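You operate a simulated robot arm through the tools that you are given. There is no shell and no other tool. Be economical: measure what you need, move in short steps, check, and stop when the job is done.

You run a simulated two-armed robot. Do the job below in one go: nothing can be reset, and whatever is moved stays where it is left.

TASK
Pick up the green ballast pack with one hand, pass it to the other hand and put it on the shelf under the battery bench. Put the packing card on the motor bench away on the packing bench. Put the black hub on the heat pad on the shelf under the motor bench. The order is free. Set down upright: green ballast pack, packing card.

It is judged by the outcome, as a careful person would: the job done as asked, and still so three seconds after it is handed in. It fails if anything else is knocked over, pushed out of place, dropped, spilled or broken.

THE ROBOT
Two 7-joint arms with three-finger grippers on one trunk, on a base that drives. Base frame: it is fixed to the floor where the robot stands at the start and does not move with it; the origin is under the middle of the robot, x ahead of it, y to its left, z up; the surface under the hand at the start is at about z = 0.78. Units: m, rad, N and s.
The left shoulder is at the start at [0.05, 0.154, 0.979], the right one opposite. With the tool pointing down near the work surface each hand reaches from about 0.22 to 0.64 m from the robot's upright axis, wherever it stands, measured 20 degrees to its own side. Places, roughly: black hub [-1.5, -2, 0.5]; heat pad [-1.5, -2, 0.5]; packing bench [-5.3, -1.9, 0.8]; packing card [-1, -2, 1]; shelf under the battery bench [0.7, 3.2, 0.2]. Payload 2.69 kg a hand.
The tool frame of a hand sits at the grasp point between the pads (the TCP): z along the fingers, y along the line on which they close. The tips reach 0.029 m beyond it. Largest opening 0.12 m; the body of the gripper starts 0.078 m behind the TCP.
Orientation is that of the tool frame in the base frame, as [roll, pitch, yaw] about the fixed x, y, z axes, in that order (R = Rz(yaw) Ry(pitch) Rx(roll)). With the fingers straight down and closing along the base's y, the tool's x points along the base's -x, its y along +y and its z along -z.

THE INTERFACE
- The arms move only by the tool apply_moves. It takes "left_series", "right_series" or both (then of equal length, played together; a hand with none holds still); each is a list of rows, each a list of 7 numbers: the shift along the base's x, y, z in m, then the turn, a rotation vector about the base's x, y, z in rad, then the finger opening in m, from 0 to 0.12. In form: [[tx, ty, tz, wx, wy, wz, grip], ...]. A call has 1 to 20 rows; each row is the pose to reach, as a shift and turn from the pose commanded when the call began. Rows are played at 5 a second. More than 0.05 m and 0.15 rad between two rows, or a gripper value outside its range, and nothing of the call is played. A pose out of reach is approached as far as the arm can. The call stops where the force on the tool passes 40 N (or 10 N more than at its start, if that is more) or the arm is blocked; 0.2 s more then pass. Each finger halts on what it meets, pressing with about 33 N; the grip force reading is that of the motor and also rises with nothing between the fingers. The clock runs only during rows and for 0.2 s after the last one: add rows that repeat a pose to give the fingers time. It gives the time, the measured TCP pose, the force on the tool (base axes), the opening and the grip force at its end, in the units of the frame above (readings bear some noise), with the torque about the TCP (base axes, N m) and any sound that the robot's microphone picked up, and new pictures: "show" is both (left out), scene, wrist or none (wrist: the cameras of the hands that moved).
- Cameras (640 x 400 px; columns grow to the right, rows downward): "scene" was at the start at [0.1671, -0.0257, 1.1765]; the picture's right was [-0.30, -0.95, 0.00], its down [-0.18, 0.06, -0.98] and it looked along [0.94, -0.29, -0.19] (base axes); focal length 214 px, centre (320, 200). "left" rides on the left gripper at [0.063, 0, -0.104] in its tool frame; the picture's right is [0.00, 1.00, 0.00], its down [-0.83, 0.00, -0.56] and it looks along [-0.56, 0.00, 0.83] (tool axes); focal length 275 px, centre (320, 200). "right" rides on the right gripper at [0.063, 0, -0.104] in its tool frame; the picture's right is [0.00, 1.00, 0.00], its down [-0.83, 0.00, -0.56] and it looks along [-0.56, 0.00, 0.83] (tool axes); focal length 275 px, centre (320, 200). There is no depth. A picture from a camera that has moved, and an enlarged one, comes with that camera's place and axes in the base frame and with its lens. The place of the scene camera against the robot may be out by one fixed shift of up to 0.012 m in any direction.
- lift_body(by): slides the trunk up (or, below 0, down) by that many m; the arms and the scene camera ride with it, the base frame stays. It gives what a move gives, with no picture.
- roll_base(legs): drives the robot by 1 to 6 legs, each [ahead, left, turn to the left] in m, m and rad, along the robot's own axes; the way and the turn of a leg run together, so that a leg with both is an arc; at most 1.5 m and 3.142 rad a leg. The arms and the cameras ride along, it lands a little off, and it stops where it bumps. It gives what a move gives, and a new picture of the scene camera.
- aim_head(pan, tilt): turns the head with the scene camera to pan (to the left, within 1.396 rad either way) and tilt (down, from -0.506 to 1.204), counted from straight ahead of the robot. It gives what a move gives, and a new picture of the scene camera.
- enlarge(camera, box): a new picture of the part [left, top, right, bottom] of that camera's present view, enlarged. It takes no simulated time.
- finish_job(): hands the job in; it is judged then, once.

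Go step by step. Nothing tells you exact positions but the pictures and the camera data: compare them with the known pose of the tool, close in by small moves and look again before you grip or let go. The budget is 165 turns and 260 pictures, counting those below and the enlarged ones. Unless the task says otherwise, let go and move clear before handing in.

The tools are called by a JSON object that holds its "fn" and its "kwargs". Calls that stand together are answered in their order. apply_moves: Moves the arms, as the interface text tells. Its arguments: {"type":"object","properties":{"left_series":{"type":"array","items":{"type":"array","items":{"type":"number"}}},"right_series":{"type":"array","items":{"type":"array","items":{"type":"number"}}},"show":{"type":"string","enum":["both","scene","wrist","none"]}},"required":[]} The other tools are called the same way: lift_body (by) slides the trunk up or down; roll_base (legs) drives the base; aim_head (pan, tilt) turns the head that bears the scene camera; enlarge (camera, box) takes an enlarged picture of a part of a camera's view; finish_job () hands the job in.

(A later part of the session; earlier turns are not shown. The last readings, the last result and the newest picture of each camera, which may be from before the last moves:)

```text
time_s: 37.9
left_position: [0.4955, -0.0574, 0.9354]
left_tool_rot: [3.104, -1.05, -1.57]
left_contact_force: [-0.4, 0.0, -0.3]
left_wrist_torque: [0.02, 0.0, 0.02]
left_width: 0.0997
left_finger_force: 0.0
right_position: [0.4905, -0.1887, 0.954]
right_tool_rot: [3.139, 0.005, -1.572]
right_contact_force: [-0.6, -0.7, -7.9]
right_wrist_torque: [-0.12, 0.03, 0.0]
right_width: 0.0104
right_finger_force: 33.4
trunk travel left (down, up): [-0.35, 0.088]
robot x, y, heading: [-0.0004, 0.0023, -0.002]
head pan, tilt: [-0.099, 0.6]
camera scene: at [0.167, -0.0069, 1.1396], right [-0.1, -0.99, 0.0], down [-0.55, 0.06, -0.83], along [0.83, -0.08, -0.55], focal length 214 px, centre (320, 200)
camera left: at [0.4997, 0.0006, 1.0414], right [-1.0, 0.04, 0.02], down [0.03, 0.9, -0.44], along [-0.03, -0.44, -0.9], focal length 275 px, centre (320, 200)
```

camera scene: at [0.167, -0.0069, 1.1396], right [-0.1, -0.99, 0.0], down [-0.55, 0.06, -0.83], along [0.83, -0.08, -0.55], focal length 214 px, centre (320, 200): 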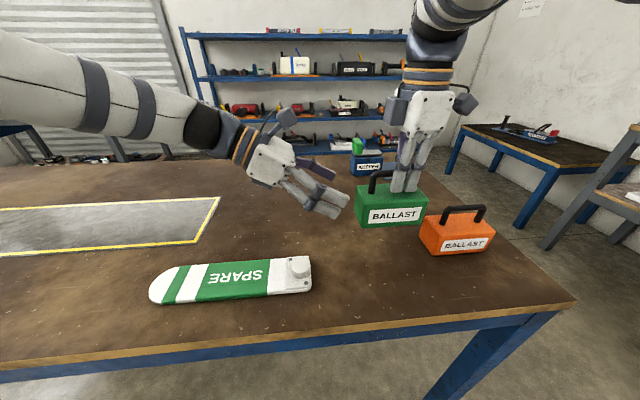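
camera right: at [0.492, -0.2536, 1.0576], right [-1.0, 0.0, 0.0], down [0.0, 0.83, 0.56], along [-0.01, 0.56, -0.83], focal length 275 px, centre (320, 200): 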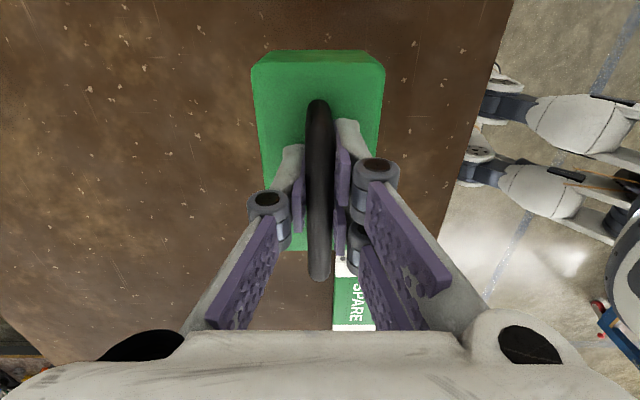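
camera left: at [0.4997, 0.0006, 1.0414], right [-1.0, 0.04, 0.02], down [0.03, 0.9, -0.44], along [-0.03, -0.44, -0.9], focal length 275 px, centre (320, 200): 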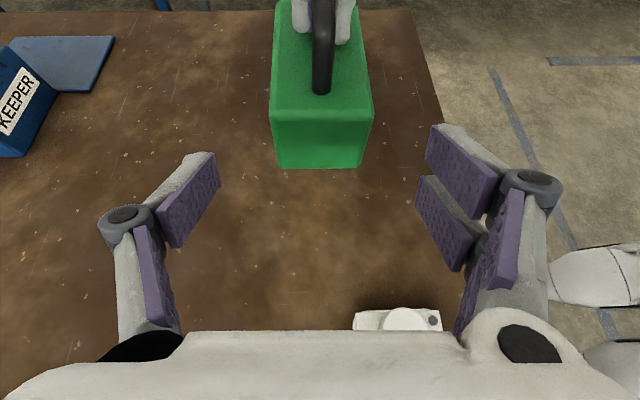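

It's aligned with the pack end. I advance along the tool to about [0.495, -0.116, 0.913] and close.

{"fn": "apply_moves", "kwargs": {"left_series": [[0, -0.02, -0.006, 0, 0, 0, 0.1], [0, -0.04, -0.014, 0, 0, 0, 0.1], [0, -0.058, -0.021, 0, 0, 0, 0.1], [0, -0.058, -0.021, 0, 0, 0, 0.08], [0, -0.058, -0.021, 0, 0, 0, 0.05], [0, -0.058, -0.021, 0, 0, 0, 0.03], [0, -0.058, -0.021, 0, 0, 0, 0.03], [0, -0.058, -0.021, 0, 0, 0, 0.03]], "show": "both"}}

```text
time_s: 39.7
left_position: [0.4939, -0.1168, 0.9136]
left_tool_rot: [3.103, -1.05, -1.573]
left_contact_force: [-13.1, 6.1, 2.0]
left_wrist_torque: [-0.18, -0.58, -0.64]
left_width: 0.0654
left_finger_force: 33.1
right_position: [0.4909, -0.1898, 0.955]
right_tool_rot: [3.139, 0.005, -1.572]
right_contact_force: [13.3, -6.0, -10.5]
right_wrist_torque: [-0.34, 0.06, -0.33]
right_width: 0.0105
right_finger_force: 32.9
trunk travel left (down, up): [-0.35, 0.088]
robot x, y, heading: [-0.0003, -0.0012, 0.002]
head pan, tilt: [-0.099, 0.6]
camera scene: at [0.167, -0.007, 1.1396], right [-0.1, -0.99, 0.0], down [-0.55, 0.06, -0.83], along [0.83, -0.08, -0.55], focal length 214 px, centre (320, 200)
camera left: at [0.4983, -0.0573, 1.0208], right [-1.0, 0.04, 0.02], down [0.03, 0.9, -0.44], along [-0.03, -0.44, -0.9], focal length 275 px, centre (320, 200)
```

scene: 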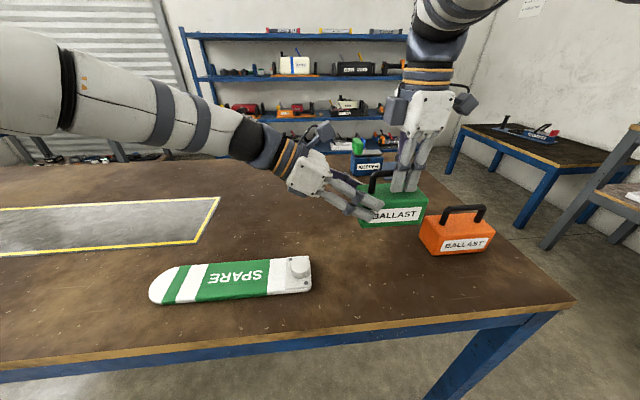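
left: 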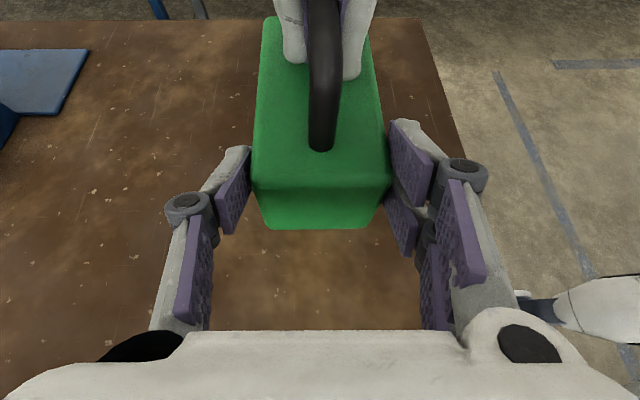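

The left hand has the body (width 0.065). Now I open the right hand and raise it off the handle.

{"fn": "apply_moves", "kwargs": {"right_series": [[0, 0, 0, 0, 0, 0, 0.03], [0, 0, 0, 0, 0, 0, 0.06], [0, 0, 0, 0, 0, 0, 0.07], [0, 0, 0.02, 0, 0, 0, 0.07], [0, 0, 0.04, 0, 0, 0, 0.07], [0, 0, 0.06, 0, 0, 0, 0.07], [0, 0, 0.06, 0, 0, 0, 0.07]], "show": "both"}}

```text
time_s: 41.3
left_position: [0.4936, -0.1161, 0.9146]
left_tool_rot: [3.104, -1.049, -1.573]
left_contact_force: [0.3, -0.2, 0.0]
left_wrist_torque: [0.46, 0.0, 0.03]
left_width: 0.0648
left_finger_force: 33.1
right_position: [0.4905, -0.1894, 1.014]
right_tool_rot: [-3.141, 0.002, -1.571]
right_contact_force: [0.2, -0.2, -0.4]
right_wrist_torque: [0.0, -0.01, 0.0]
right_width: 0.0702
right_finger_force: 0.1
trunk travel left (down, up): [-0.35, 0.088]
robot x, y, heading: [0.0016, 0.0001, 0.0]
head pan, tilt: [-0.099, 0.6]
camera scene: at [0.1667, -0.0069, 1.1384], right [-0.1, -1.0, 0.0], down [-0.56, 0.06, -0.82], along [0.82, -0.08, -0.57], focal length 214 px, centre (320, 200)
camera right: at [0.4921, -0.2533, 1.1184], right [-1.0, 0.0, 0.0], down [0.0, 0.83, 0.56], along [0.0, 0.56, -0.83], focal length 275 px, centre (320, 200)
```

scene: 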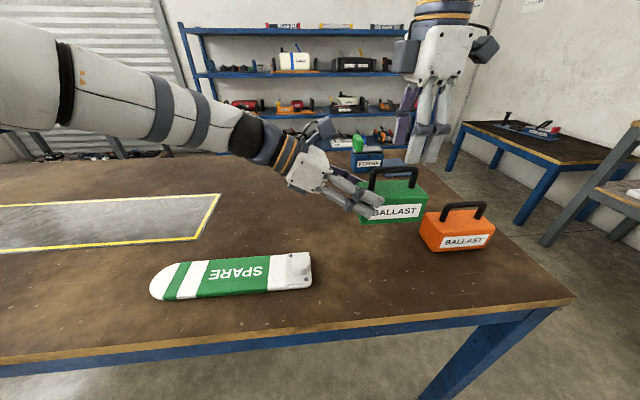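
right: 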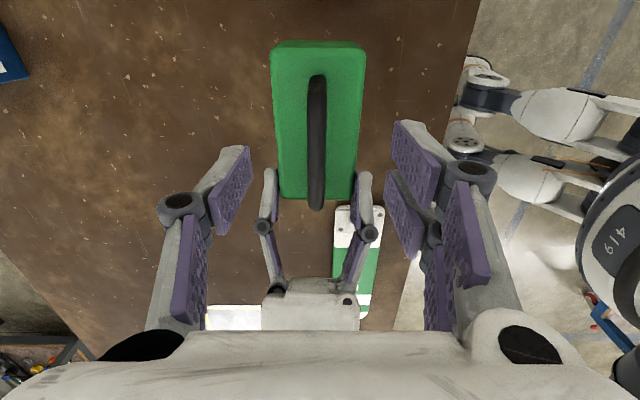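

Handover done; the pack hangs level in the left hand. I'll move it left and up, turn the tool to point ahead, and tuck the right hand.

{"fn": "apply_moves", "kwargs": {"left_series": [[0, 0.03, 0.01, 0, 0, 0, 0.03], [0, 0.07, 0.02, 0, 0, 0, 0.03], [0, 0.11, 0.03, 0, 0, 0, 0.03], [0, 0.15, 0.04, 0, 0, 0, 0.03], [0, 0.19, 0.04, 0, 0, 0.14, 0.03], [-0.01, 0.23, 0.04, 0, 0, 0.28, 0.03], [-0.02, 0.27, 0.04, 0, 0, 0.42, 0.03], [-0.03, 0.3, 0.04, 0, 0, 0.56, 0.03], [-0.04, 0.33, 0.04, 0, 0, 0.7, 0.03], [-0.05, 0.36, 0.04, 0, 0, 0.84, 0.03], [-0.06, 0.36, 0.04, 0, 0, 0.98, 0.03], [-0.07, 0.36, 0.04, 0, 0, 1.12, 0.03], [-0.07, 0.36, 0.04, 0, 0, 1.26, 0.03], [-0.07, 0.36, 0.04, 0, 0, 1.4, 0.03], [-0.07, 0.36, 0.04, 0, 0, 1.54, 0.03], [-0.07, 0.36, 0.04, 0, 0, 1.57, 0.03]], "right_series": [[-0.01, -0.02, 0, 0, 0, 0, 0.07], [-0.02, -0.05, 0, 0, 0, 0, 0.07], [-0.03, -0.08, 0, 0, 0, 0, 0.07], [-0.05, -0.11, 0, 0, 0, 0, 0.07], [-0.07, -0.14, 0, 0, 0, 0, 0.07], [-0.09, -0.17, 0, 0, 0, 0, 0.07], [-0.11, -0.2, 0, 0, 0, 0, 0.07], [-0.13, -0.2, 0, 0, 0, 0, 0.07], [-0.15, -0.2, 0, 0, 0, 0, 0.07], [-0.15, -0.2, 0, 0, 0, 0, 0.07], [-0.15, -0.2, 0, 0, 0, 0, 0.07], [-0.15, -0.2, 0, 0, 0, 0, 0.07], [-0.15, -0.2, 0, 0, 0, 0, 0.07], [-0.15, -0.2, 0, 0, 0, 0, 0.07], [-0.15, -0.2, 0, 0, 0, 0, 0.07], [-0.15, -0.2, 0, 0, 0, 0, 0.07]], "show": "both"}}

```text
time_s: 44.7
left_position: [0.4033, 0.3557, 0.9495]
left_tool_rot: [3.091, -1.057, 0.0]
left_contact_force: [0.3, -0.2, -33.9]
left_wrist_torque: [0.01, 0.2, -0.02]
left_width: 0.0648
left_finger_force: 33.2
left hand out of reach, approached as far as the arm can: row 11, 12, 13, 14, 15, 16
right_position: [0.3455, -0.3895, 1.0123]
right_tool_rot: [3.134, 0.002, -1.573]
right_contact_force: [-0.1, 0.6, 0.3]
right_wrist_torque: [-0.03, 0.06, 0.02]
right_width: 0.0702
right_finger_force: 0.0
trunk travel left (down, up): [-0.35, 0.088]
robot x, y, heading: [-0.0018, -0.0009, -0.002]
head pan, tilt: [-0.099, 0.6]
camera scene: at [0.1719, -0.0059, 1.1371], right [-0.1, -0.99, 0.0], down [-0.57, 0.06, -0.82], along [0.82, -0.08, -0.57], focal length 214 px, centre (320, 200)
camera right: at [0.3468, -0.4524, 1.1161], right [-1.0, 0.0, 0.01], down [0.0, 0.83, 0.56], along [-0.01, 0.56, -0.83], focal length 275 px, centre (320, 200)
camera left: at [0.3434, 0.3605, 1.0547], right [-0.05, -1.0, 0.02], down [-0.89, 0.03, -0.45], along [0.45, -0.04, -0.89], focal length 275 px, centre (320, 200)
```

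scene: 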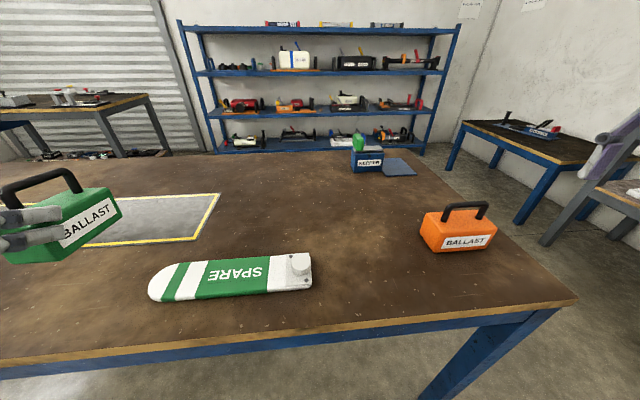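
right: 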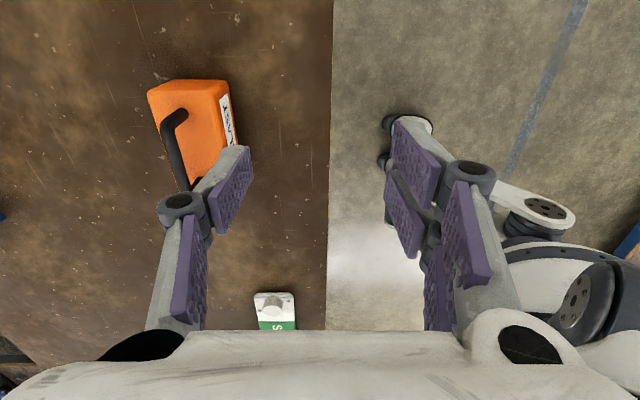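
left: 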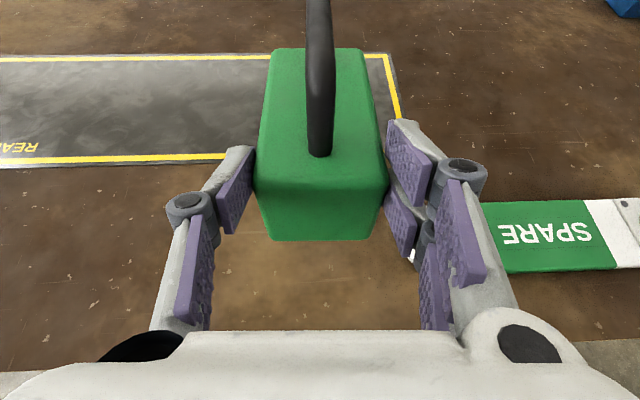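

The pack now points ahead, but the left force reading is odd. I take a fresh reading.

{"fn": "apply_moves", "kwargs": {"left_series": [[0, 0, 0, 0, 0, 0, 0.03], [0, 0, 0, 0, 0, 0, 0.03]], "show": "none"}}

{"fn": "aim_head", "kwargs": {"pan": 1.0, "tilt": 0.5}}

```text
time_s: 45.3
left_position: [0.3989, 0.3581, 0.9466]
left_tool_rot: [3.105, -1.049, -0.002]
left_contact_force: [-0.1, 0.1, -6.6]
left_wrist_torque: [0.02, 0.43, -0.02]
left_width: 0.0645
left_finger_force: 33.2
right_position: [0.3418, -0.3888, 1.0135]
right_tool_rot: [-3.142, 0.002, -1.569]
right_contact_force: [-0.7, -0.4, -1.3]
right_wrist_torque: [0.03, -0.04, 0.01]
right_width: 0.07
right_finger_force: 0.2
trunk travel left (down, up): [-0.35, 0.088]
robot x, y, heading: [-0.0001, -0.0021, 0.0]
head pan, tilt: [-0.099, 0.6]
```

```text
time_s: 46.6
left_position: [0.4007, 0.3583, 0.9476]
left_tool_rot: [3.1, -1.048, -0.001]
left_contact_force: [0.5, -0.4, -7.0]
left_wrist_torque: [0.03, 0.45, 0.02]
left_width: 0.0649
left_finger_force: 32.9
right_position: [0.3407, -0.3894, 1.0152]
right_tool_rot: [-3.142, 0.003, -1.571]
right_contact_force: [-0.5, -0.6, -0.2]
right_wrist_torque: [0.0, 0.01, -0.03]
right_width: 0.07
right_finger_force: 0.1
trunk travel left (down, up): [-0.35, 0.088]
robot x, y, heading: [-0.0011, -0.0009, -0.0]
head pan, tilt: [1.0, 0.499]
camera scene: at [0.1279, 0.0788, 1.1475], right [0.84, -0.54, 0.0], down [-0.26, -0.4, -0.88], along [0.47, 0.74, -0.48], focal length 214 px, centre (320, 200)
```

scene: 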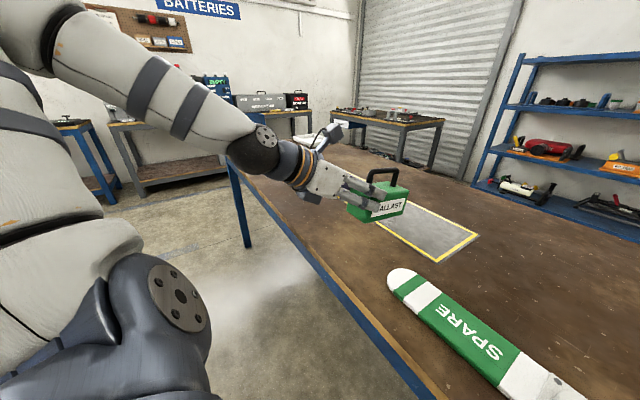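

Weight reads a steady 7 N. I'll back off from the bench, turn left and look along the lane.

{"fn": "roll_base", "kwargs": {"legs": [[-0.3, 0, 0], [0, 0, 1.571]]}}

{"fn": "aim_head", "kwargs": {"pan": 0.0, "tilt": 0.35}}

```text
time_s: 52.5
left_position: [-0.6582, 0.3985, 0.9465]
left_tool_rot: [3.1, -1.049, 1.571]
left_contact_force: [0.3, -0.3, -7.7]
left_wrist_torque: [-0.41, 0.0, -0.03]
left_width: 0.065
left_finger_force: 33.3
right_position: [0.0896, 0.3416, 1.0151]
right_tool_rot: [3.141, 0.003, 0.001]
right_contact_force: [0.4, -0.3, -0.3]
right_wrist_torque: [-0.02, -0.01, -0.02]
right_width: 0.07
right_finger_force: 0.1
trunk travel left (down, up): [-0.35, 0.088]
robot x, y, heading: [-0.3029, 0.0026, 1.57]
head pan, tilt: [1.0, 0.499]
camera scene: at [-0.375, 0.1285, 1.1475], right [0.54, 0.84, 0.0], down [0.4, -0.26, -0.88], along [-0.74, 0.47, -0.48], focal length 214 px, centre (320, 200)
```

scene: 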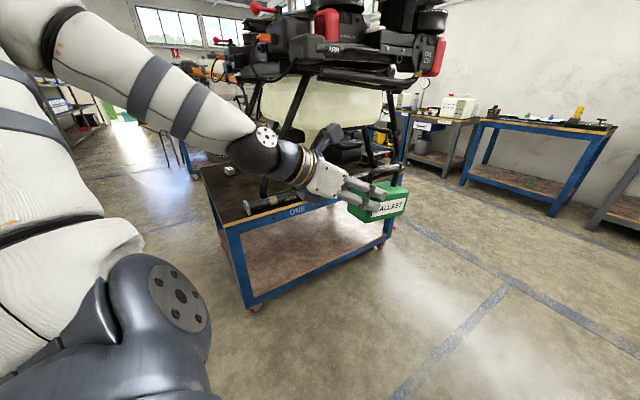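

```text
time_s: 53.8
left_position: [-0.6589, 0.3984, 0.9467]
left_tool_rot: [3.102, -1.05, 1.572]
left_contact_force: [0.1, 0.7, -7.6]
left_wrist_torque: [-0.44, 0.01, 0.0]
left_width: 0.0646
left_finger_force: 32.9
right_position: [0.0899, 0.3427, 1.0158]
right_tool_rot: [3.141, 0.002, 0.003]
right_contact_force: [-0.1, -0.8, -0.1]
right_wrist_torque: [0.02, -0.02, 0.01]
right_width: 0.0701
right_finger_force: 0.1
trunk travel left (down, up): [-0.35, 0.088]
robot x, y, heading: [-0.3035, -0.0007, 1.574]
head pan, tilt: [0.0, 0.351]
camera scene: at [-0.2986, 0.1727, 1.1612], right [1.0, 0.0, 0.0], down [0.0, -0.34, -0.94], along [0.0, 0.94, -0.34], focal length 214 px, centre (320, 200)
```

scene: 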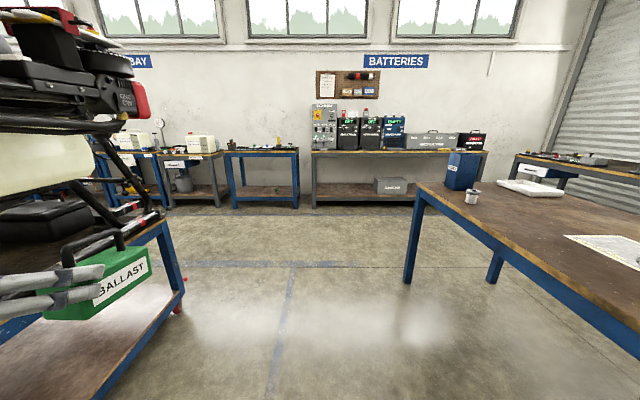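

The lane is clear if I shift a little away from the cart. The battery shelf has a grey box at x≈0.43–0.86, and its left part looks free, so I drive towards it.

{"fn": "roll_base", "kwargs": {"legs": [[0, -0.16, 0], [1.5, 0, 0], [0.5, 0, 0]]}}

```text
time_s: 65.2
left_position: [-0.5198, 2.4008, 0.9468]
left_tool_rot: [3.101, -1.046, 1.58]
left_contact_force: [-0.4, 0.0, -7.8]
left_wrist_torque: [-0.41, 0.04, -0.02]
left_width: 0.0648
left_finger_force: 33.2
right_position: [0.2272, 2.3527, 1.0162]
right_tool_rot: [3.141, 0.003, 0.012]
right_contact_force: [-0.7, -0.2, 0.6]
right_wrist_torque: [0.02, -0.01, -0.03]
right_width: 0.07
right_finger_force: 0.0
trunk travel left (down, up): [-0.35, 0.088]
robot x, y, heading: [-0.1603, 2.0061, 1.582]
head pan, tilt: [0.0, 0.351]
camera scene: at [-0.1579, 2.1795, 1.1611], right [1.0, 0.01, 0.0], down [0.0, -0.34, -0.94], along [-0.01, 0.94, -0.34], focal length 214 px, centre (320, 200)
```

scene: 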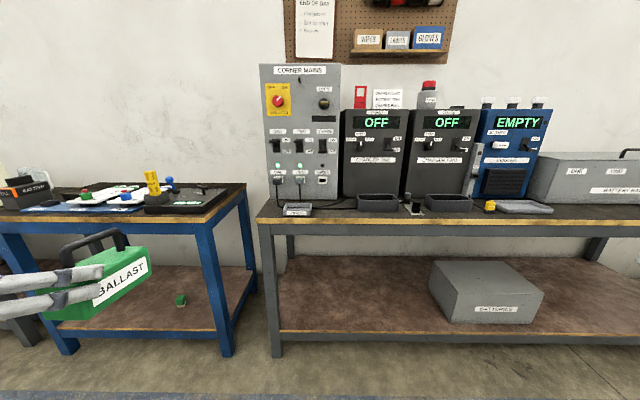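

The grey battery bench shelf is free for x ≈ -0.3 to 0.35, with its front edge at y ≈ 2.93. I strafe right to line up the left hand with x≈0, then lower the trunk.

{"fn": "roll_base", "kwargs": {"legs": [[0, -0.5, -0.01]]}}

{"fn": "lift_body", "kwargs": {"by": -0.33}}

{"fn": "apply_moves", "kwargs": {"left_series": [[0, 0, -0.04, 0, 0, 0, 0.03], [0, 0, -0.08, 0, 0, 0, 0.03], [0, 0, -0.12, 0, 0, 0, 0.03], [0, 0, -0.16, 0, 0, 0, 0.03], [0, 0, -0.2, 0, 0, 0, 0.03], [0, 0, -0.24, 0, 0, 0, 0.03], [0, 0, -0.28, 0, 0, 0, 0.03], [0, 0, -0.3, 0, 0, 0, 0.03], [0, 0, -0.3, 0, 0, 0, 0.03]], "right_series": [[0, -0.02, 0, 0, 0, 0, 0.07], [0, -0.04, 0, 0, 0, 0, 0.07], [0, -0.06, 0, 0, 0, 0, 0.07], [0, -0.08, 0, 0, 0, 0, 0.07], [0, -0.1, 0, 0, 0, 0, 0.07], [0, -0.1, 0, 0, 0, 0, 0.07], [0, -0.1, 0, 0, 0, 0, 0.07], [0, -0.1, 0, 0, 0, 0, 0.07], [0, -0.1, 0, 0, 0, 0, 0.07]], "show": "both"}}

```text
time_s: 69.5
left_position: [-0.0203, 2.4087, 0.9463]
left_tool_rot: [3.102, -1.047, 1.569]
left_contact_force: [-0.4, -0.6, -6.9]
left_wrist_torque: [-0.41, -0.02, 0.03]
left_width: 0.0647
left_finger_force: 32.6
right_position: [0.7267, 2.352, 1.0145]
right_tool_rot: [3.141, 0.0, 0.0]
right_contact_force: [-0.3, 0.4, -1.0]
right_wrist_torque: [-0.02, 0.02, -0.02]
right_width: 0.0698
right_finger_force: 0.1
trunk travel left (down, up): [-0.35, 0.088]
robot x, y, heading: [0.3372, 2.012, 1.572]
head pan, tilt: [0.0, 0.351]
camera scene: at [0.3385, 2.1825, 1.1612], right [1.0, 0.0, 0.0], down [0.0, -0.34, -0.94], along [0.0, 0.94, -0.34], focal length 214 px, centre (320, 200)
```

scene: 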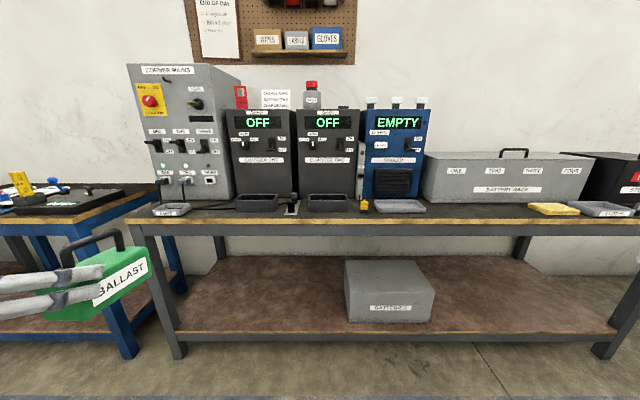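

```text
time_s: 72.8
left_position: [-0.02, 2.4493, 0.4862]
left_tool_rot: [3.099, -0.67, 1.571]
left_contact_force: [-0.4, 0.3, -8.0]
left_wrist_torque: [-0.28, 0.0, -0.01]
left_width: 0.0646
left_finger_force: 33.4
right_position: [0.7261, 2.4017, 0.6341]
right_tool_rot: [2.971, 0.001, -0.004]
right_contact_force: [0.8, 0.5, 0.2]
right_wrist_torque: [-0.01, 0.0, -0.01]
right_width: 0.07
right_finger_force: 0.0
trunk travel left (down, up): [-0.02, 0.418]
robot x, y, heading: [0.3389, 2.0084, 1.568]
head pan, tilt: [0.0, 0.351]
```

```text
time_s: 74.8
left_position: [-0.0194, 2.4481, 0.1859]
left_tool_rot: [3.1, -0.67, 1.571]
left_contact_force: [0.3, -0.2, -6.7]
left_wrist_torque: [-0.34, 0.02, -0.02]
left_width: 0.0649
left_finger_force: 33.1
right_position: [0.725, 2.4017, 0.6327]
right_tool_rot: [2.97, 0.0, -0.004]
right_contact_force: [0.8, -0.5, 0.6]
right_wrist_torque: [0.0, 0.01, 0.0]
right_width: 0.0697
right_finger_force: 0.1
right hand out of reach, approached as far as the arm can: row 1, 2, 3, 4, 5, 6, 7, 8, 9
trunk travel left (down, up): [-0.02, 0.418]
robot x, y, heading: [0.3353, 2.0111, 1.571]
head pan, tilt: [0.0, 0.351]
camera scene: at [0.3384, 2.287, 0.8111], right [1.0, 0.0, 0.0], down [0.0, -0.34, -0.94], along [0.0, 0.94, -0.34], focal length 214 px, centre (320, 200)
camera right: at [0.7896, 2.4189, 0.7353], right [0.0, -0.99, 0.17], down [-0.83, 0.09, 0.55], along [-0.56, -0.14, -0.82], focal length 275 px, centre (320, 200)
camera left: at [-0.0237, 2.434, 0.3058], right [1.0, -0.03, 0.03], down [-0.03, -1.0, -0.08], along [0.03, 0.08, -1.0], focal length 275 px, centre (320, 200)
```

scene: 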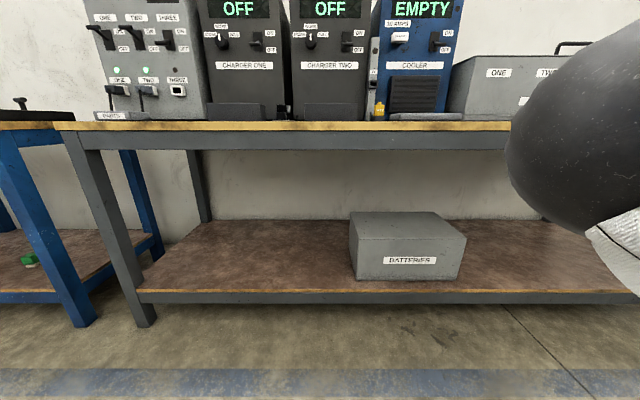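
right: 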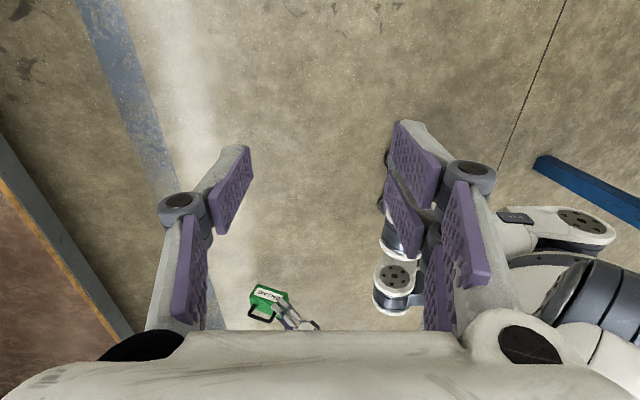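
left: 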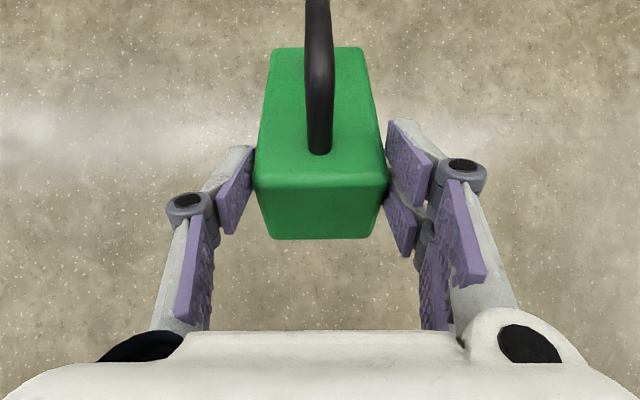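

Lowering the trunk tilted the left hand 0.38 rad nose-down. I level the pack again and raise it above shelf height before driving in.

{"fn": "apply_moves", "kwargs": {"left_series": [[0, 0, 0.03, 0.13, 0, 0, 0.03], [0, 0, 0.06, 0.26, 0, 0, 0.03], [0, 0, 0.09, 0.378, 0, 0, 0.03], [0, 0, 0.12, 0.378, 0, 0, 0.03], [0, 0, 0.13, 0.378, 0, 0, 0.03]], "show": "wrist"}}

{"fn": "aim_head", "kwargs": {"pan": 0.6, "tilt": 0.6}}

```text
time_s: 76.0
left_position: [-0.0206, 2.4497, 0.3145]
left_tool_rot: [3.099, -1.048, 1.572]
left_contact_force: [0.3, 0.3, -7.9]
left_wrist_torque: [-0.41, 0.0, 0.02]
left_width: 0.0648
left_finger_force: 33.1
right_position: [0.7266, 2.4016, 0.6332]
right_tool_rot: [2.97, 0.0, -0.004]
right_contact_force: [-0.1, -0.2, 0.0]
right_wrist_torque: [0.02, 0.0, 0.0]
right_width: 0.0698
right_finger_force: 0.0
trunk travel left (down, up): [-0.02, 0.418]
robot x, y, heading: [0.3351, 2.01, 1.574]
head pan, tilt: [0.0, 0.351]
camera left: at [-0.0241, 2.3906, 0.4218], right [1.0, -0.04, 0.02], down [-0.03, -0.9, -0.44], along [0.03, 0.44, -0.9], focal length 275 px, centre (320, 200)
```

left: 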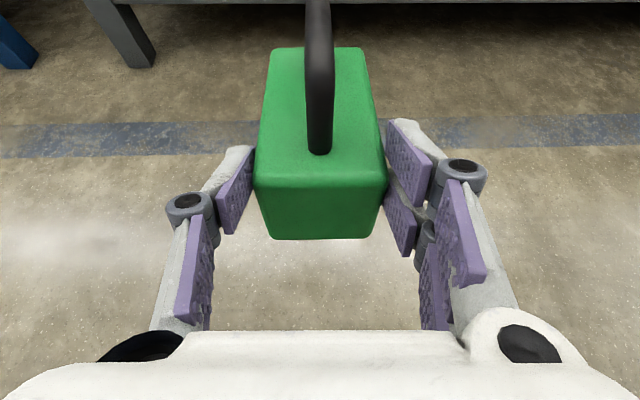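

```text
time_s: 77.0
left_position: [-0.0217, 2.4489, 0.3142]
left_tool_rot: [3.1, -1.048, 1.572]
left_contact_force: [0.2, -0.2, -6.8]
left_wrist_torque: [-0.42, 0.04, -0.02]
left_width: 0.0647
left_finger_force: 33.0
right_position: [0.7257, 2.402, 0.6341]
right_tool_rot: [2.97, 0.0, -0.005]
right_contact_force: [0.5, -0.1, -0.4]
right_wrist_torque: [0.02, 0.01, -0.01]
right_width: 0.0703
right_finger_force: 0.1
trunk travel left (down, up): [-0.02, 0.418]
robot x, y, heading: [0.3375, 2.0095, 1.574]
head pan, tilt: [0.6, 0.6]
camera scene: at [0.2885, 2.2668, 0.7883], right [0.82, 0.57, 0.0], down [0.32, -0.47, -0.82], along [-0.47, 0.68, -0.57], focal length 214 px, centre (320, 200)
```

scene: 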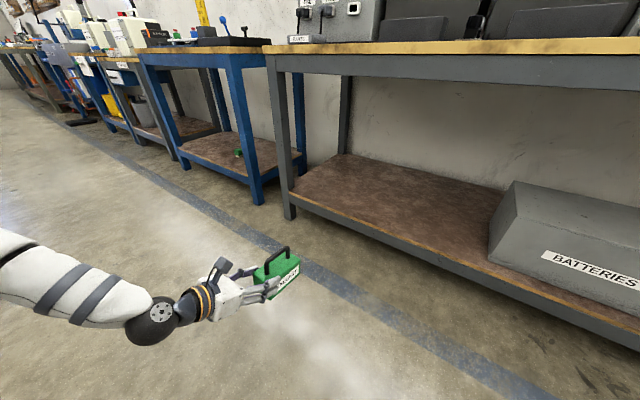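

The shelf's front edge is at y≈2.93, z≈0.19, and the pack at x≈-0.02 lines up with free space. I drive in 0.42 m.

{"fn": "roll_base", "kwargs": {"legs": [[0.42, 0, 0]]}}

```text
time_s: 79.6
left_position: [-0.023, 2.867, 0.3156]
left_tool_rot: [3.099, -1.047, 1.575]
left_contact_force: [-0.2, 0.4, -7.6]
left_wrist_torque: [-0.41, 0.01, 0.0]
left_width: 0.0648
left_finger_force: 33.1
right_position: [0.7234, 2.8218, 0.634]
right_tool_rot: [2.971, 0.0, 0.0]
right_contact_force: [0.2, 0.9, 0.5]
right_wrist_torque: [0.03, -0.01, -0.03]
right_width: 0.07
right_finger_force: 0.0
trunk travel left (down, up): [-0.02, 0.418]
robot x, y, heading: [0.3385, 2.4293, 1.576]
head pan, tilt: [0.6, 0.6]
camera scene: at [0.2865, 2.6851, 0.7883], right [0.82, 0.57, 0.0], down [0.32, -0.47, -0.82], along [-0.47, 0.68, -0.57], focal length 214 px, centre (320, 200)
```

scene: 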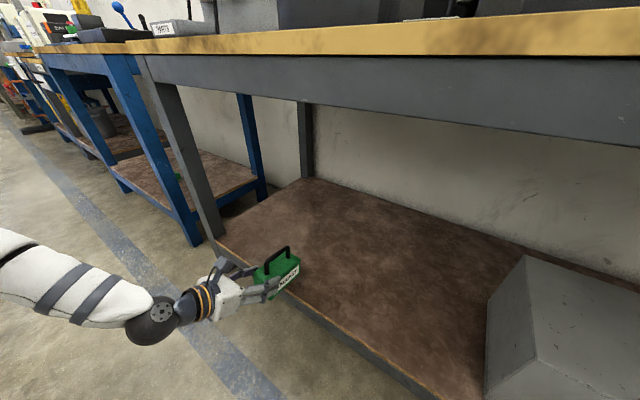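

The pack is at the shelf edge. I extend the left arm over the shelf.

{"fn": "apply_moves", "kwargs": {"left_series": [[0, 0.04, 0, 0, 0, 0, 0.03], [0, 0.08, 0, 0, 0, 0, 0.03], [0, 0.12, -0.01, 0, 0, 0, 0.03], [0, 0.155, -0.03, 0, 0, 0, 0.03], [0, 0.155, -0.03, 0, 0, 0, 0.03]], "show": "both"}}

```text
time_s: 80.8
left_position: [-0.0248, 3.0231, 0.2853]
left_tool_rot: [3.098, -1.046, 1.574]
left_contact_force: [-0.4, -0.4, -7.3]
left_wrist_torque: [-0.44, 0.0, -0.01]
left_width: 0.0646
left_finger_force: 32.7
right_position: [0.7241, 2.8212, 0.6326]
right_tool_rot: [2.971, 0.0, 0.0]
right_contact_force: [0.4, 0.1, 0.2]
right_wrist_torque: [0.0, 0.01, 0.0]
right_width: 0.0701
right_finger_force: 0.0
trunk travel left (down, up): [-0.02, 0.418]
robot x, y, heading: [0.339, 2.4294, 1.576]
head pan, tilt: [0.6, 0.6]
camera scene: at [0.2864, 2.6852, 0.7882], right [0.82, 0.57, 0.0], down [0.32, -0.47, -0.82], along [-0.47, 0.68, -0.57], focal length 214 px, centre (320, 200)
camera left: at [-0.0279, 2.9639, 0.3914], right [1.0, -0.04, 0.02], down [-0.02, -0.9, -0.44], along [0.03, 0.44, -0.9], focal length 275 px, centre (320, 200)
```

scene: 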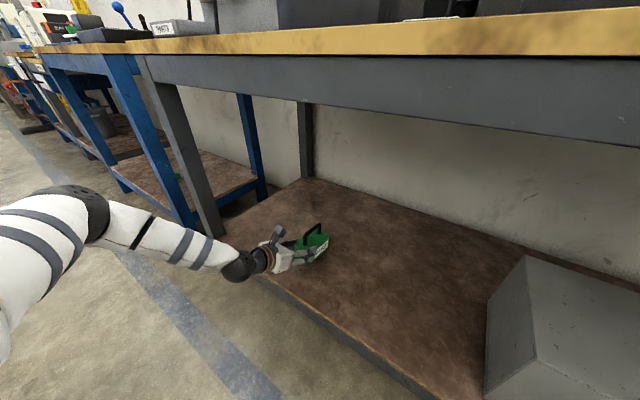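
left: 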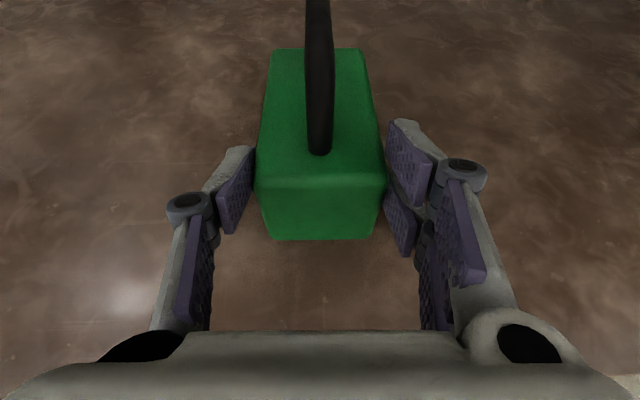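

Over the shelf. I lower in small steps while watching the force.

{"fn": "apply_moves", "kwargs": {"left_series": [[0, 0, -0.01, 0, 0, 0, 0.03], [0, 0, -0.02, 0, 0, 0, 0.03], [0, 0, -0.025, 0, 0, 0, 0.03], [0, 0, -0.03, 0, 0, 0, 0.03], [0, 0, -0.034, 0, 0, 0, 0.03]], "show": "none"}}

```text
time_s: 82.0
left_position: [-0.0234, 3.0228, 0.2553]
left_tool_rot: [3.104, -1.054, 1.57]
left_contact_force: [-2.9, 1.6, 23.9]
left_wrist_torque: [0.51, 0.56, 0.17]
left_width: 0.0648
left_finger_force: 32.9
right_position: [0.724, 2.8199, 0.6333]
right_tool_rot: [2.973, 0.003, 0.003]
right_contact_force: [0.4, -0.2, -0.2]
right_wrist_torque: [-0.02, -0.02, 0.01]
right_width: 0.0701
right_finger_force: 0.0
trunk travel left (down, up): [-0.02, 0.418]
robot x, y, heading: [0.3399, 2.4293, 1.573]
head pan, tilt: [0.6, 0.6]
```

It's down on the shelf (force +24 N). I ease the pressure, open, and back out along the tool.

{"fn": "apply_moves", "kwargs": {"left_series": [[0, 0, 0.003, 0, 0, 0, 0.03], [0, 0, 0.004, 0, 0, 0, 0.06], [0, 0, 0.004, 0, 0, 0, 0.085], [0, 0, 0.004, 0, 0, 0, 0.1], [0, 0, 0.004, 0, 0, 0, 0.1]], "show": "both"}}

```text
time_s: 83.2
left_position: [-0.0225, 3.0216, 0.2547]
left_tool_rot: [3.1, -1.048, 1.575]
left_contact_force: [0.1, -0.2, 0.0]
left_wrist_torque: [0.03, 0.02, 0.0]
left_width: 0.1003
left_finger_force: 0.0
right_position: [0.7229, 2.8207, 0.6339]
right_tool_rot: [2.973, 0.0, 0.0]
right_contact_force: [0.6, -0.1, -0.7]
right_wrist_torque: [-0.02, -0.02, -0.01]
right_width: 0.0699
right_finger_force: 0.0
trunk travel left (down, up): [-0.02, 0.418]
robot x, y, heading: [0.3354, 2.4283, 1.581]
head pan, tilt: [0.6, 0.6]
camera scene: at [0.2867, 2.6848, 0.7884], right [0.82, 0.57, 0.0], down [0.32, -0.46, -0.83], along [-0.47, 0.68, -0.56], focal length 214 px, centre (320, 200)
camera left: at [-0.0264, 2.9627, 0.3615], right [1.0, -0.04, 0.02], down [-0.02, -0.9, -0.44], along [0.03, 0.44, -0.9], focal length 275 px, centre (320, 200)
```

scene: 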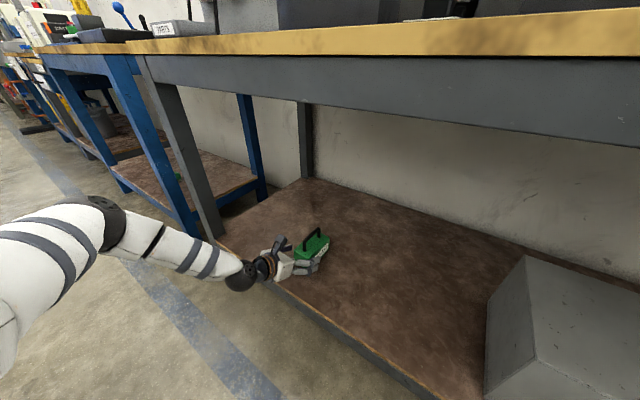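
left: 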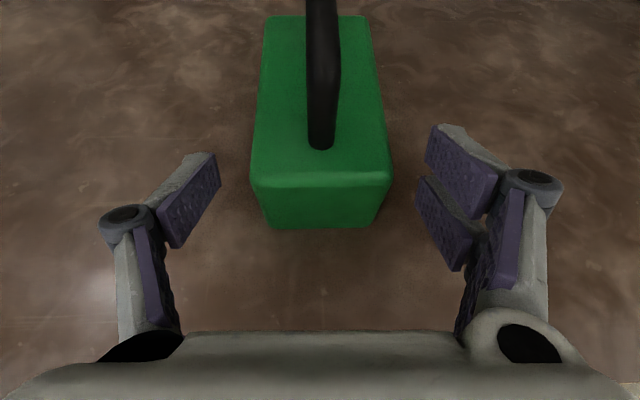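

Released cleanly. I retract the left hand, then back the base away.

{"fn": "apply_moves", "kwargs": {"left_series": [[0, -0.03, 0.01, 0, 0, 0, 0.1], [0, -0.06, 0.025, 0, 0, 0, 0.1], [0, -0.1, 0.05, 0, 0, 0, 0.1], [0, -0.14, 0.06, 0, 0, 0, 0.1], [0, -0.17, 0.06, 0, 0, 0, 0.1]], "show": "none"}}

{"fn": "roll_base", "kwargs": {"legs": [[-0.45, 0, 0]]}}

{"fn": "enlarge", "kwargs": {"camera": "scene", "box": [220, 80, 480, 240]}}

```text
time_s: 84.4
left_position: [-0.0214, 2.8512, 0.3169]
left_tool_rot: [3.102, -1.048, 1.573]
left_contact_force: [0.3, 0.7, 0.3]
left_wrist_torque: [0.01, 0.01, 0.0]
left_width: 0.1
left_finger_force: 0.1
right_position: [0.7244, 2.8223, 0.6334]
right_tool_rot: [2.97, 0.001, 0.001]
right_contact_force: [0.0, -1.1, 0.0]
right_wrist_torque: [-0.04, 0.02, -0.02]
right_width: 0.07
right_finger_force: 0.1
trunk travel left (down, up): [-0.02, 0.418]
robot x, y, heading: [0.3368, 2.4314, 1.573]
head pan, tilt: [0.6, 0.6]
```

```text
time_s: 87.1
left_position: [-0.0213, 2.4001, 0.3163]
left_tool_rot: [3.099, -1.047, 1.573]
left_contact_force: [-0.3, -0.7, -0.1]
left_wrist_torque: [0.01, -0.03, -0.03]
left_width: 0.1001
left_finger_force: 0.1
right_position: [0.7252, 2.3681, 0.6348]
right_tool_rot: [2.971, 0.002, -0.002]
right_contact_force: [-0.7, -0.1, -0.3]
right_wrist_torque: [0.01, -0.01, 0.0]
right_width: 0.0702
right_finger_force: 0.2
trunk travel left (down, up): [-0.02, 0.418]
robot x, y, heading: [0.3391, 1.9716, 1.577]
head pan, tilt: [0.6, 0.6]
camera scene: at [0.2887, 2.2331, 0.7884], right [0.82, 0.57, 0.0], down [0.32, -0.46, -0.83], along [-0.47, 0.68, -0.56], focal length 214 px, centre (320, 200)
```

scene: 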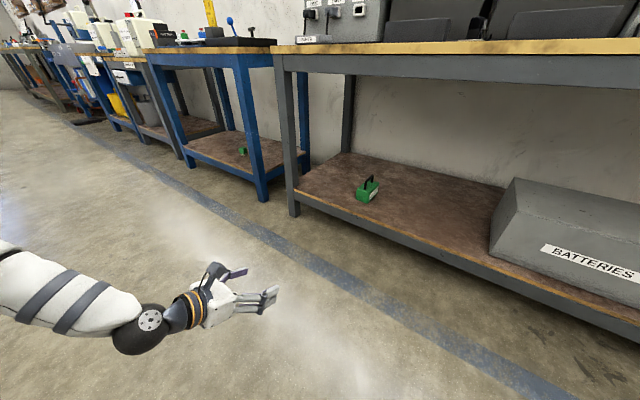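

```text
2.46 times, centred on (350, 160) of scene
camera zoom: at [0.2887, 2.2331, 0.7884], right [0.82, 0.57, 0.0], down [0.32, -0.46, -0.83], along [-0.47, 0.68, -0.56], focal length 528 px, centre (246, 298)
```

zoom: 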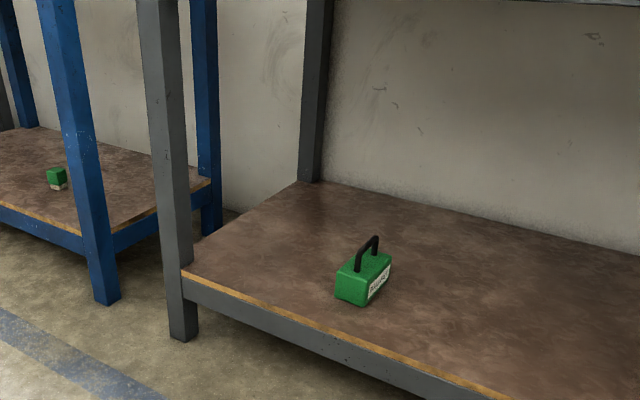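

The green pack stands upright on the battery-bench shelf. Next come the motor bench jobs: I raise the trunk, move into the lane, turn round and drive back.

{"fn": "lift_body", "kwargs": {"by": 0.33}}

{"fn": "aim_head", "kwargs": {"pan": 0.0, "tilt": 0.35}}

{"fn": "roll_base", "kwargs": {"legs": [[0, 0.5, 0], [0, 0, -3.14]]}}

```text
time_s: 90.3
left_position: [-0.0208, 2.3986, 0.6457]
left_tool_rot: [3.1, -1.046, 1.571]
left_contact_force: [0.1, 0.0, -0.4]
left_wrist_torque: [-0.02, 0.04, -0.02]
left_width: 0.1001
left_finger_force: 0.0
right_position: [0.7265, 2.37, 0.9631]
right_tool_rot: [2.972, 0.001, -0.003]
right_contact_force: [-0.8, 0.8, -0.4]
right_wrist_torque: [-0.04, -0.01, 0.0]
right_width: 0.07
right_finger_force: 0.1
trunk travel left (down, up): [-0.35, 0.088]
robot x, y, heading: [0.342, 1.978, 1.573]
head pan, tilt: [0.6, 0.6]
```

```text
time_s: 91.3
left_position: [-0.0214, 2.3998, 0.6464]
left_tool_rot: [3.1, -1.047, 1.572]
left_contact_force: [0.2, 0.1, 0.2]
left_wrist_torque: [0.02, 0.01, 0.0]
left_width: 0.1002
left_finger_force: 0.1
right_position: [0.7265, 2.3695, 0.9637]
right_tool_rot: [2.973, 0.002, 0.0]
right_contact_force: [0.0, -0.1, 0.0]
right_wrist_torque: [0.01, 0.01, -0.01]
right_width: 0.07
right_finger_force: 0.1
trunk travel left (down, up): [-0.35, 0.088]
robot x, y, heading: [0.3387, 1.9778, 1.575]
head pan, tilt: [0.0, 0.351]
camera scene: at [0.3389, 2.1489, 1.1612], right [1.0, 0.0, 0.0], down [0.0, -0.34, -0.94], along [0.0, 0.94, -0.34], focal length 214 px, centre (320, 200)
```

scene: 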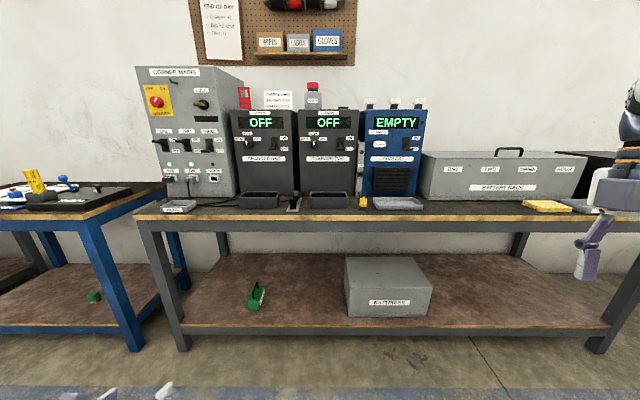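

```text
time_s: 103.0
left_position: [0.2036, 1.5591, 0.6469]
left_tool_rot: [3.101, -1.048, -1.548]
left_contact_force: [-0.1, -0.1, -0.8]
left_wrist_torque: [-0.01, 0.0, 0.03]
left_width: 0.1
left_finger_force: 0.1
right_position: [-0.5448, 1.573, 0.9628]
right_tool_rot: [2.97, 0.002, -3.122]
right_contact_force: [-0.3, -0.2, 0.1]
right_wrist_torque: [0.02, -0.02, 0.01]
right_width: 0.0703
right_finger_force: 0.0
trunk travel left (down, up): [-0.35, 0.088]
robot x, y, heading: [-0.1603, 1.9744, -1.544]
head pan, tilt: [0.0, 0.351]
camera scene: at [-0.1589, 1.8059, 1.1613], right [-1.0, -0.02, 0.0], down [-0.01, 0.34, -0.94], along [0.02, -0.94, -0.34], focal length 214 px, centre (320, 200)
```

scene: 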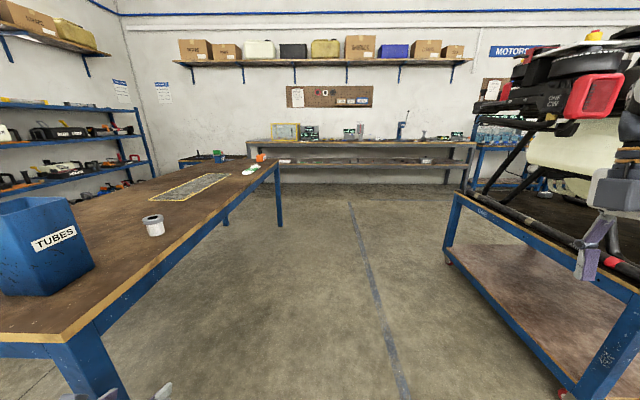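

The lane is visible. The left hand is low and near the bench corner, so I raise it and bring it inward before driving.

{"fn": "apply_moves", "kwargs": {"left_series": [[-0.02, 0, 0.04, 0, 0, 0, 0.1], [-0.04, 0, 0.08, 0, 0, 0, 0.1], [-0.06, 0, 0.12, 0, 0, 0, 0.1], [-0.08, 0, 0.16, 0, 0, 0, 0.1], [-0.1, 0, 0.2, 0, 0, 0, 0.1], [-0.12, 0, 0.24, 0, 0, 0, 0.1], [-0.14, 0, 0.28, 0, 0, 0, 0.1], [-0.15, 0, 0.32, 0, 0, 0, 0.1], [-0.15, 0, 0.32, 0, 0, 0, 0.1]], "show": "scene"}}

```text
time_s: 105.0
left_position: [0.0526, 1.5379, 0.9798]
left_tool_rot: [3.101, -1.048, -1.549]
left_contact_force: [-0.1, -0.5, 0.7]
left_wrist_torque: [0.01, 0.02, 0.0]
left_width: 0.0999
left_finger_force: 0.1
left hand out of reach, approached as far as the arm can: row 4, 5, 6, 7, 8, 9
right_position: [-0.5435, 1.5731, 0.9634]
right_tool_rot: [2.971, 0.001, -3.121]
right_contact_force: [-0.8, -0.1, 0.1]
right_wrist_torque: [-0.01, 0.0, -0.03]
right_width: 0.0699
right_finger_force: 0.2
trunk travel left (down, up): [-0.35, 0.088]
robot x, y, heading: [-0.1672, 1.9782, -1.546]
head pan, tilt: [0.0, 0.351]
camera scene: at [-0.1588, 1.8057, 1.1612], right [-1.0, -0.03, 0.0], down [-0.01, 0.34, -0.94], along [0.02, -0.94, -0.34], focal length 214 px, centre (320, 200)
```

scene: 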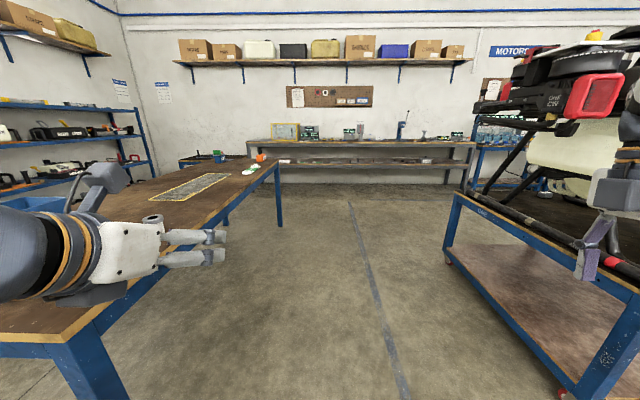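

I pull the right hand inward too, for clearance from the drone.

{"fn": "apply_moves", "kwargs": {"right_series": [[0.03, 0, 0, 0, 0, 0, 0.07], [0.06, 0, 0, 0, 0, 0, 0.07], [0.09, 0, 0, 0, 0, 0, 0.07], [0.12, 0, 0, 0, 0, 0, 0.07], [0.15, 0, 0, 0, 0, 0, 0.07], [0.15, 0, 0, 0, 0, 0, 0.07]], "show": "none"}}

{"fn": "roll_base", "kwargs": {"legs": [[0.8, 0, 0], [0.7, 0, -0.02]]}}

```text
time_s: 106.4
left_position: [0.0534, 1.5366, 0.9782]
left_tool_rot: [3.1, -1.045, -1.548]
left_contact_force: [0.5, -0.3, 0.9]
left_wrist_torque: [-0.03, -0.01, -0.02]
left_width: 0.1
left_finger_force: 0.0
right_position: [-0.4099, 1.5428, 0.961]
right_tool_rot: [2.97, 0.002, -3.122]
right_contact_force: [-1.4, 0.1, -0.2]
right_wrist_torque: [-0.01, -0.02, 0.01]
right_width: 0.0701
right_finger_force: 0.0
right hand out of reach, approached as far as the arm can: row 4, 5, 6
trunk travel left (down, up): [-0.35, 0.088]
robot x, y, heading: [-0.165, 1.9727, -1.544]
head pan, tilt: [0.0, 0.351]
```

```text
time_s: 114.2
left_position: [0.0778, 0.0297, 0.9781]
left_tool_rot: [3.1, -1.046, -1.566]
left_contact_force: [0.5, 0.5, 0.5]
left_wrist_torque: [0.01, 0.0, -0.01]
left_width: 0.1001
left_finger_force: 0.2
right_position: [-0.3846, 0.0421, 0.961]
right_tool_rot: [2.969, 0.001, -3.14]
right_contact_force: [-0.2, 0.6, -0.4]
right_wrist_torque: [-0.01, 0.03, 0.0]
right_width: 0.07
right_finger_force: 0.1
trunk travel left (down, up): [-0.35, 0.088]
robot x, y, heading: [-0.1319, 0.4712, -1.563]
head pan, tilt: [0.0, 0.351]
camera scene: at [-0.1291, 0.3022, 1.1612], right [-1.0, -0.01, 0.0], down [0.0, 0.34, -0.94], along [0.01, -0.94, -0.34], focal length 214 px, centre (320, 200)
```

scene: 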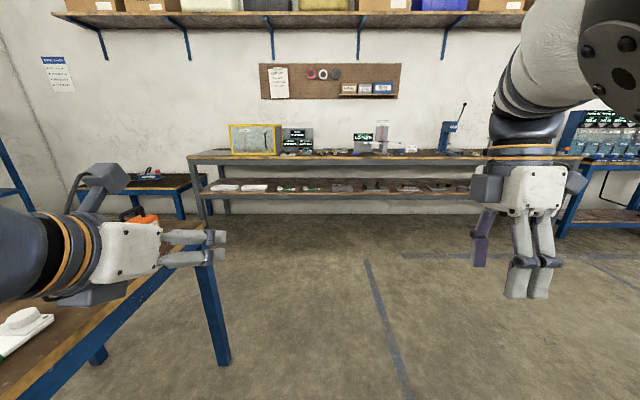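

The motor bench and its lower shelf are ahead. I drive closer and look.

{"fn": "roll_base", "kwargs": {"legs": [[0.5, 0, 0], [0.8, -0.8, 0]]}}

{"fn": "enlarge", "kwargs": {"camera": "scene", "box": [100, 100, 340, 250]}}

{"fn": "enlarge", "kwargs": {"camera": "scene", "box": [300, 100, 540, 250]}}

```text
time_s: 123.3
left_position: [-0.7163, -1.2797, 0.9786]
left_tool_rot: [3.1, -1.047, -1.561]
left_contact_force: [0.4, -0.3, 0.5]
left_wrist_torque: [0.03, -0.02, 0.02]
left_width: 0.1
left_finger_force: 0.0
right_position: [-1.1792, -1.2706, 0.961]
right_tool_rot: [2.97, 0.002, -3.133]
right_contact_force: [0.5, 0.6, 0.6]
right_wrist_torque: [-0.04, 0.0, -0.02]
right_width: 0.07
right_finger_force: 0.2
trunk travel left (down, up): [-0.35, 0.088]
robot x, y, heading: [-0.9281, -0.8426, -1.559]
head pan, tilt: [0.0, 0.351]
camera scene: at [-0.925, -1.0094, 1.1613], right [-1.0, -0.01, 0.0], down [0.0, 0.34, -0.94], along [0.01, -0.94, -0.34], focal length 214 px, centre (320, 200)
```

scene: 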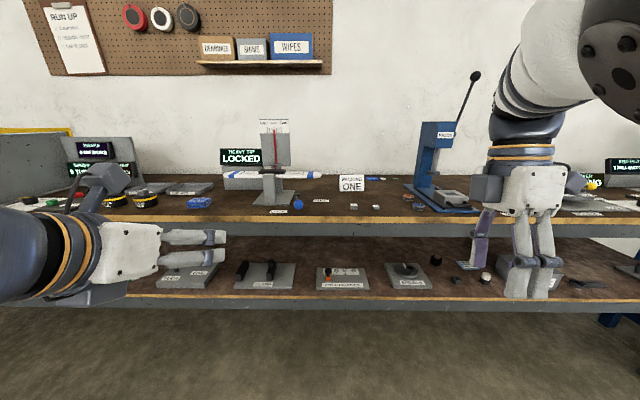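

```text
2.67 times, centred on (220, 175) of scene
camera zoom: at [-0.925, -1.0094, 1.1613], right [-1.0, -0.01, 0.0], down [0.0, 0.34, -0.94], along [0.01, -0.94, -0.34], focal length 572 px, centre (587, 267)
```

zoom: 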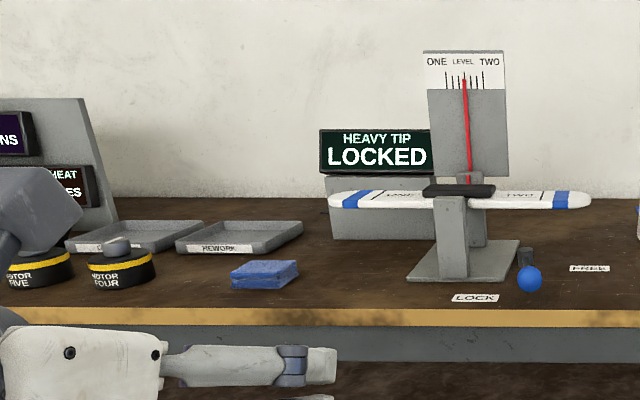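

```text
2.67 times, centred on (420, 175) of scene
camera zoom: at [-0.925, -1.0094, 1.1613], right [-1.0, -0.01, 0.0], down [0.0, 0.34, -0.94], along [0.01, -0.94, -0.34], focal length 572 px, centre (53, 267)
```

zoom: 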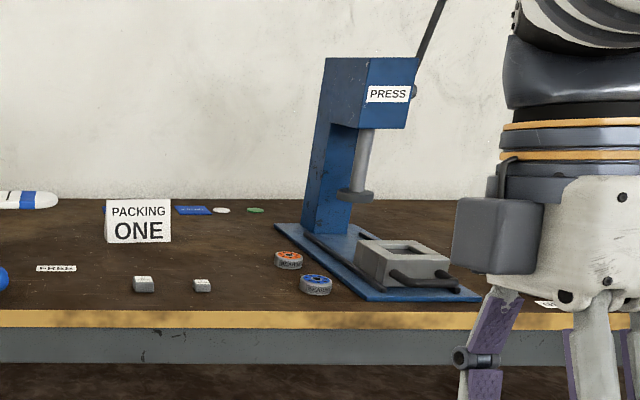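

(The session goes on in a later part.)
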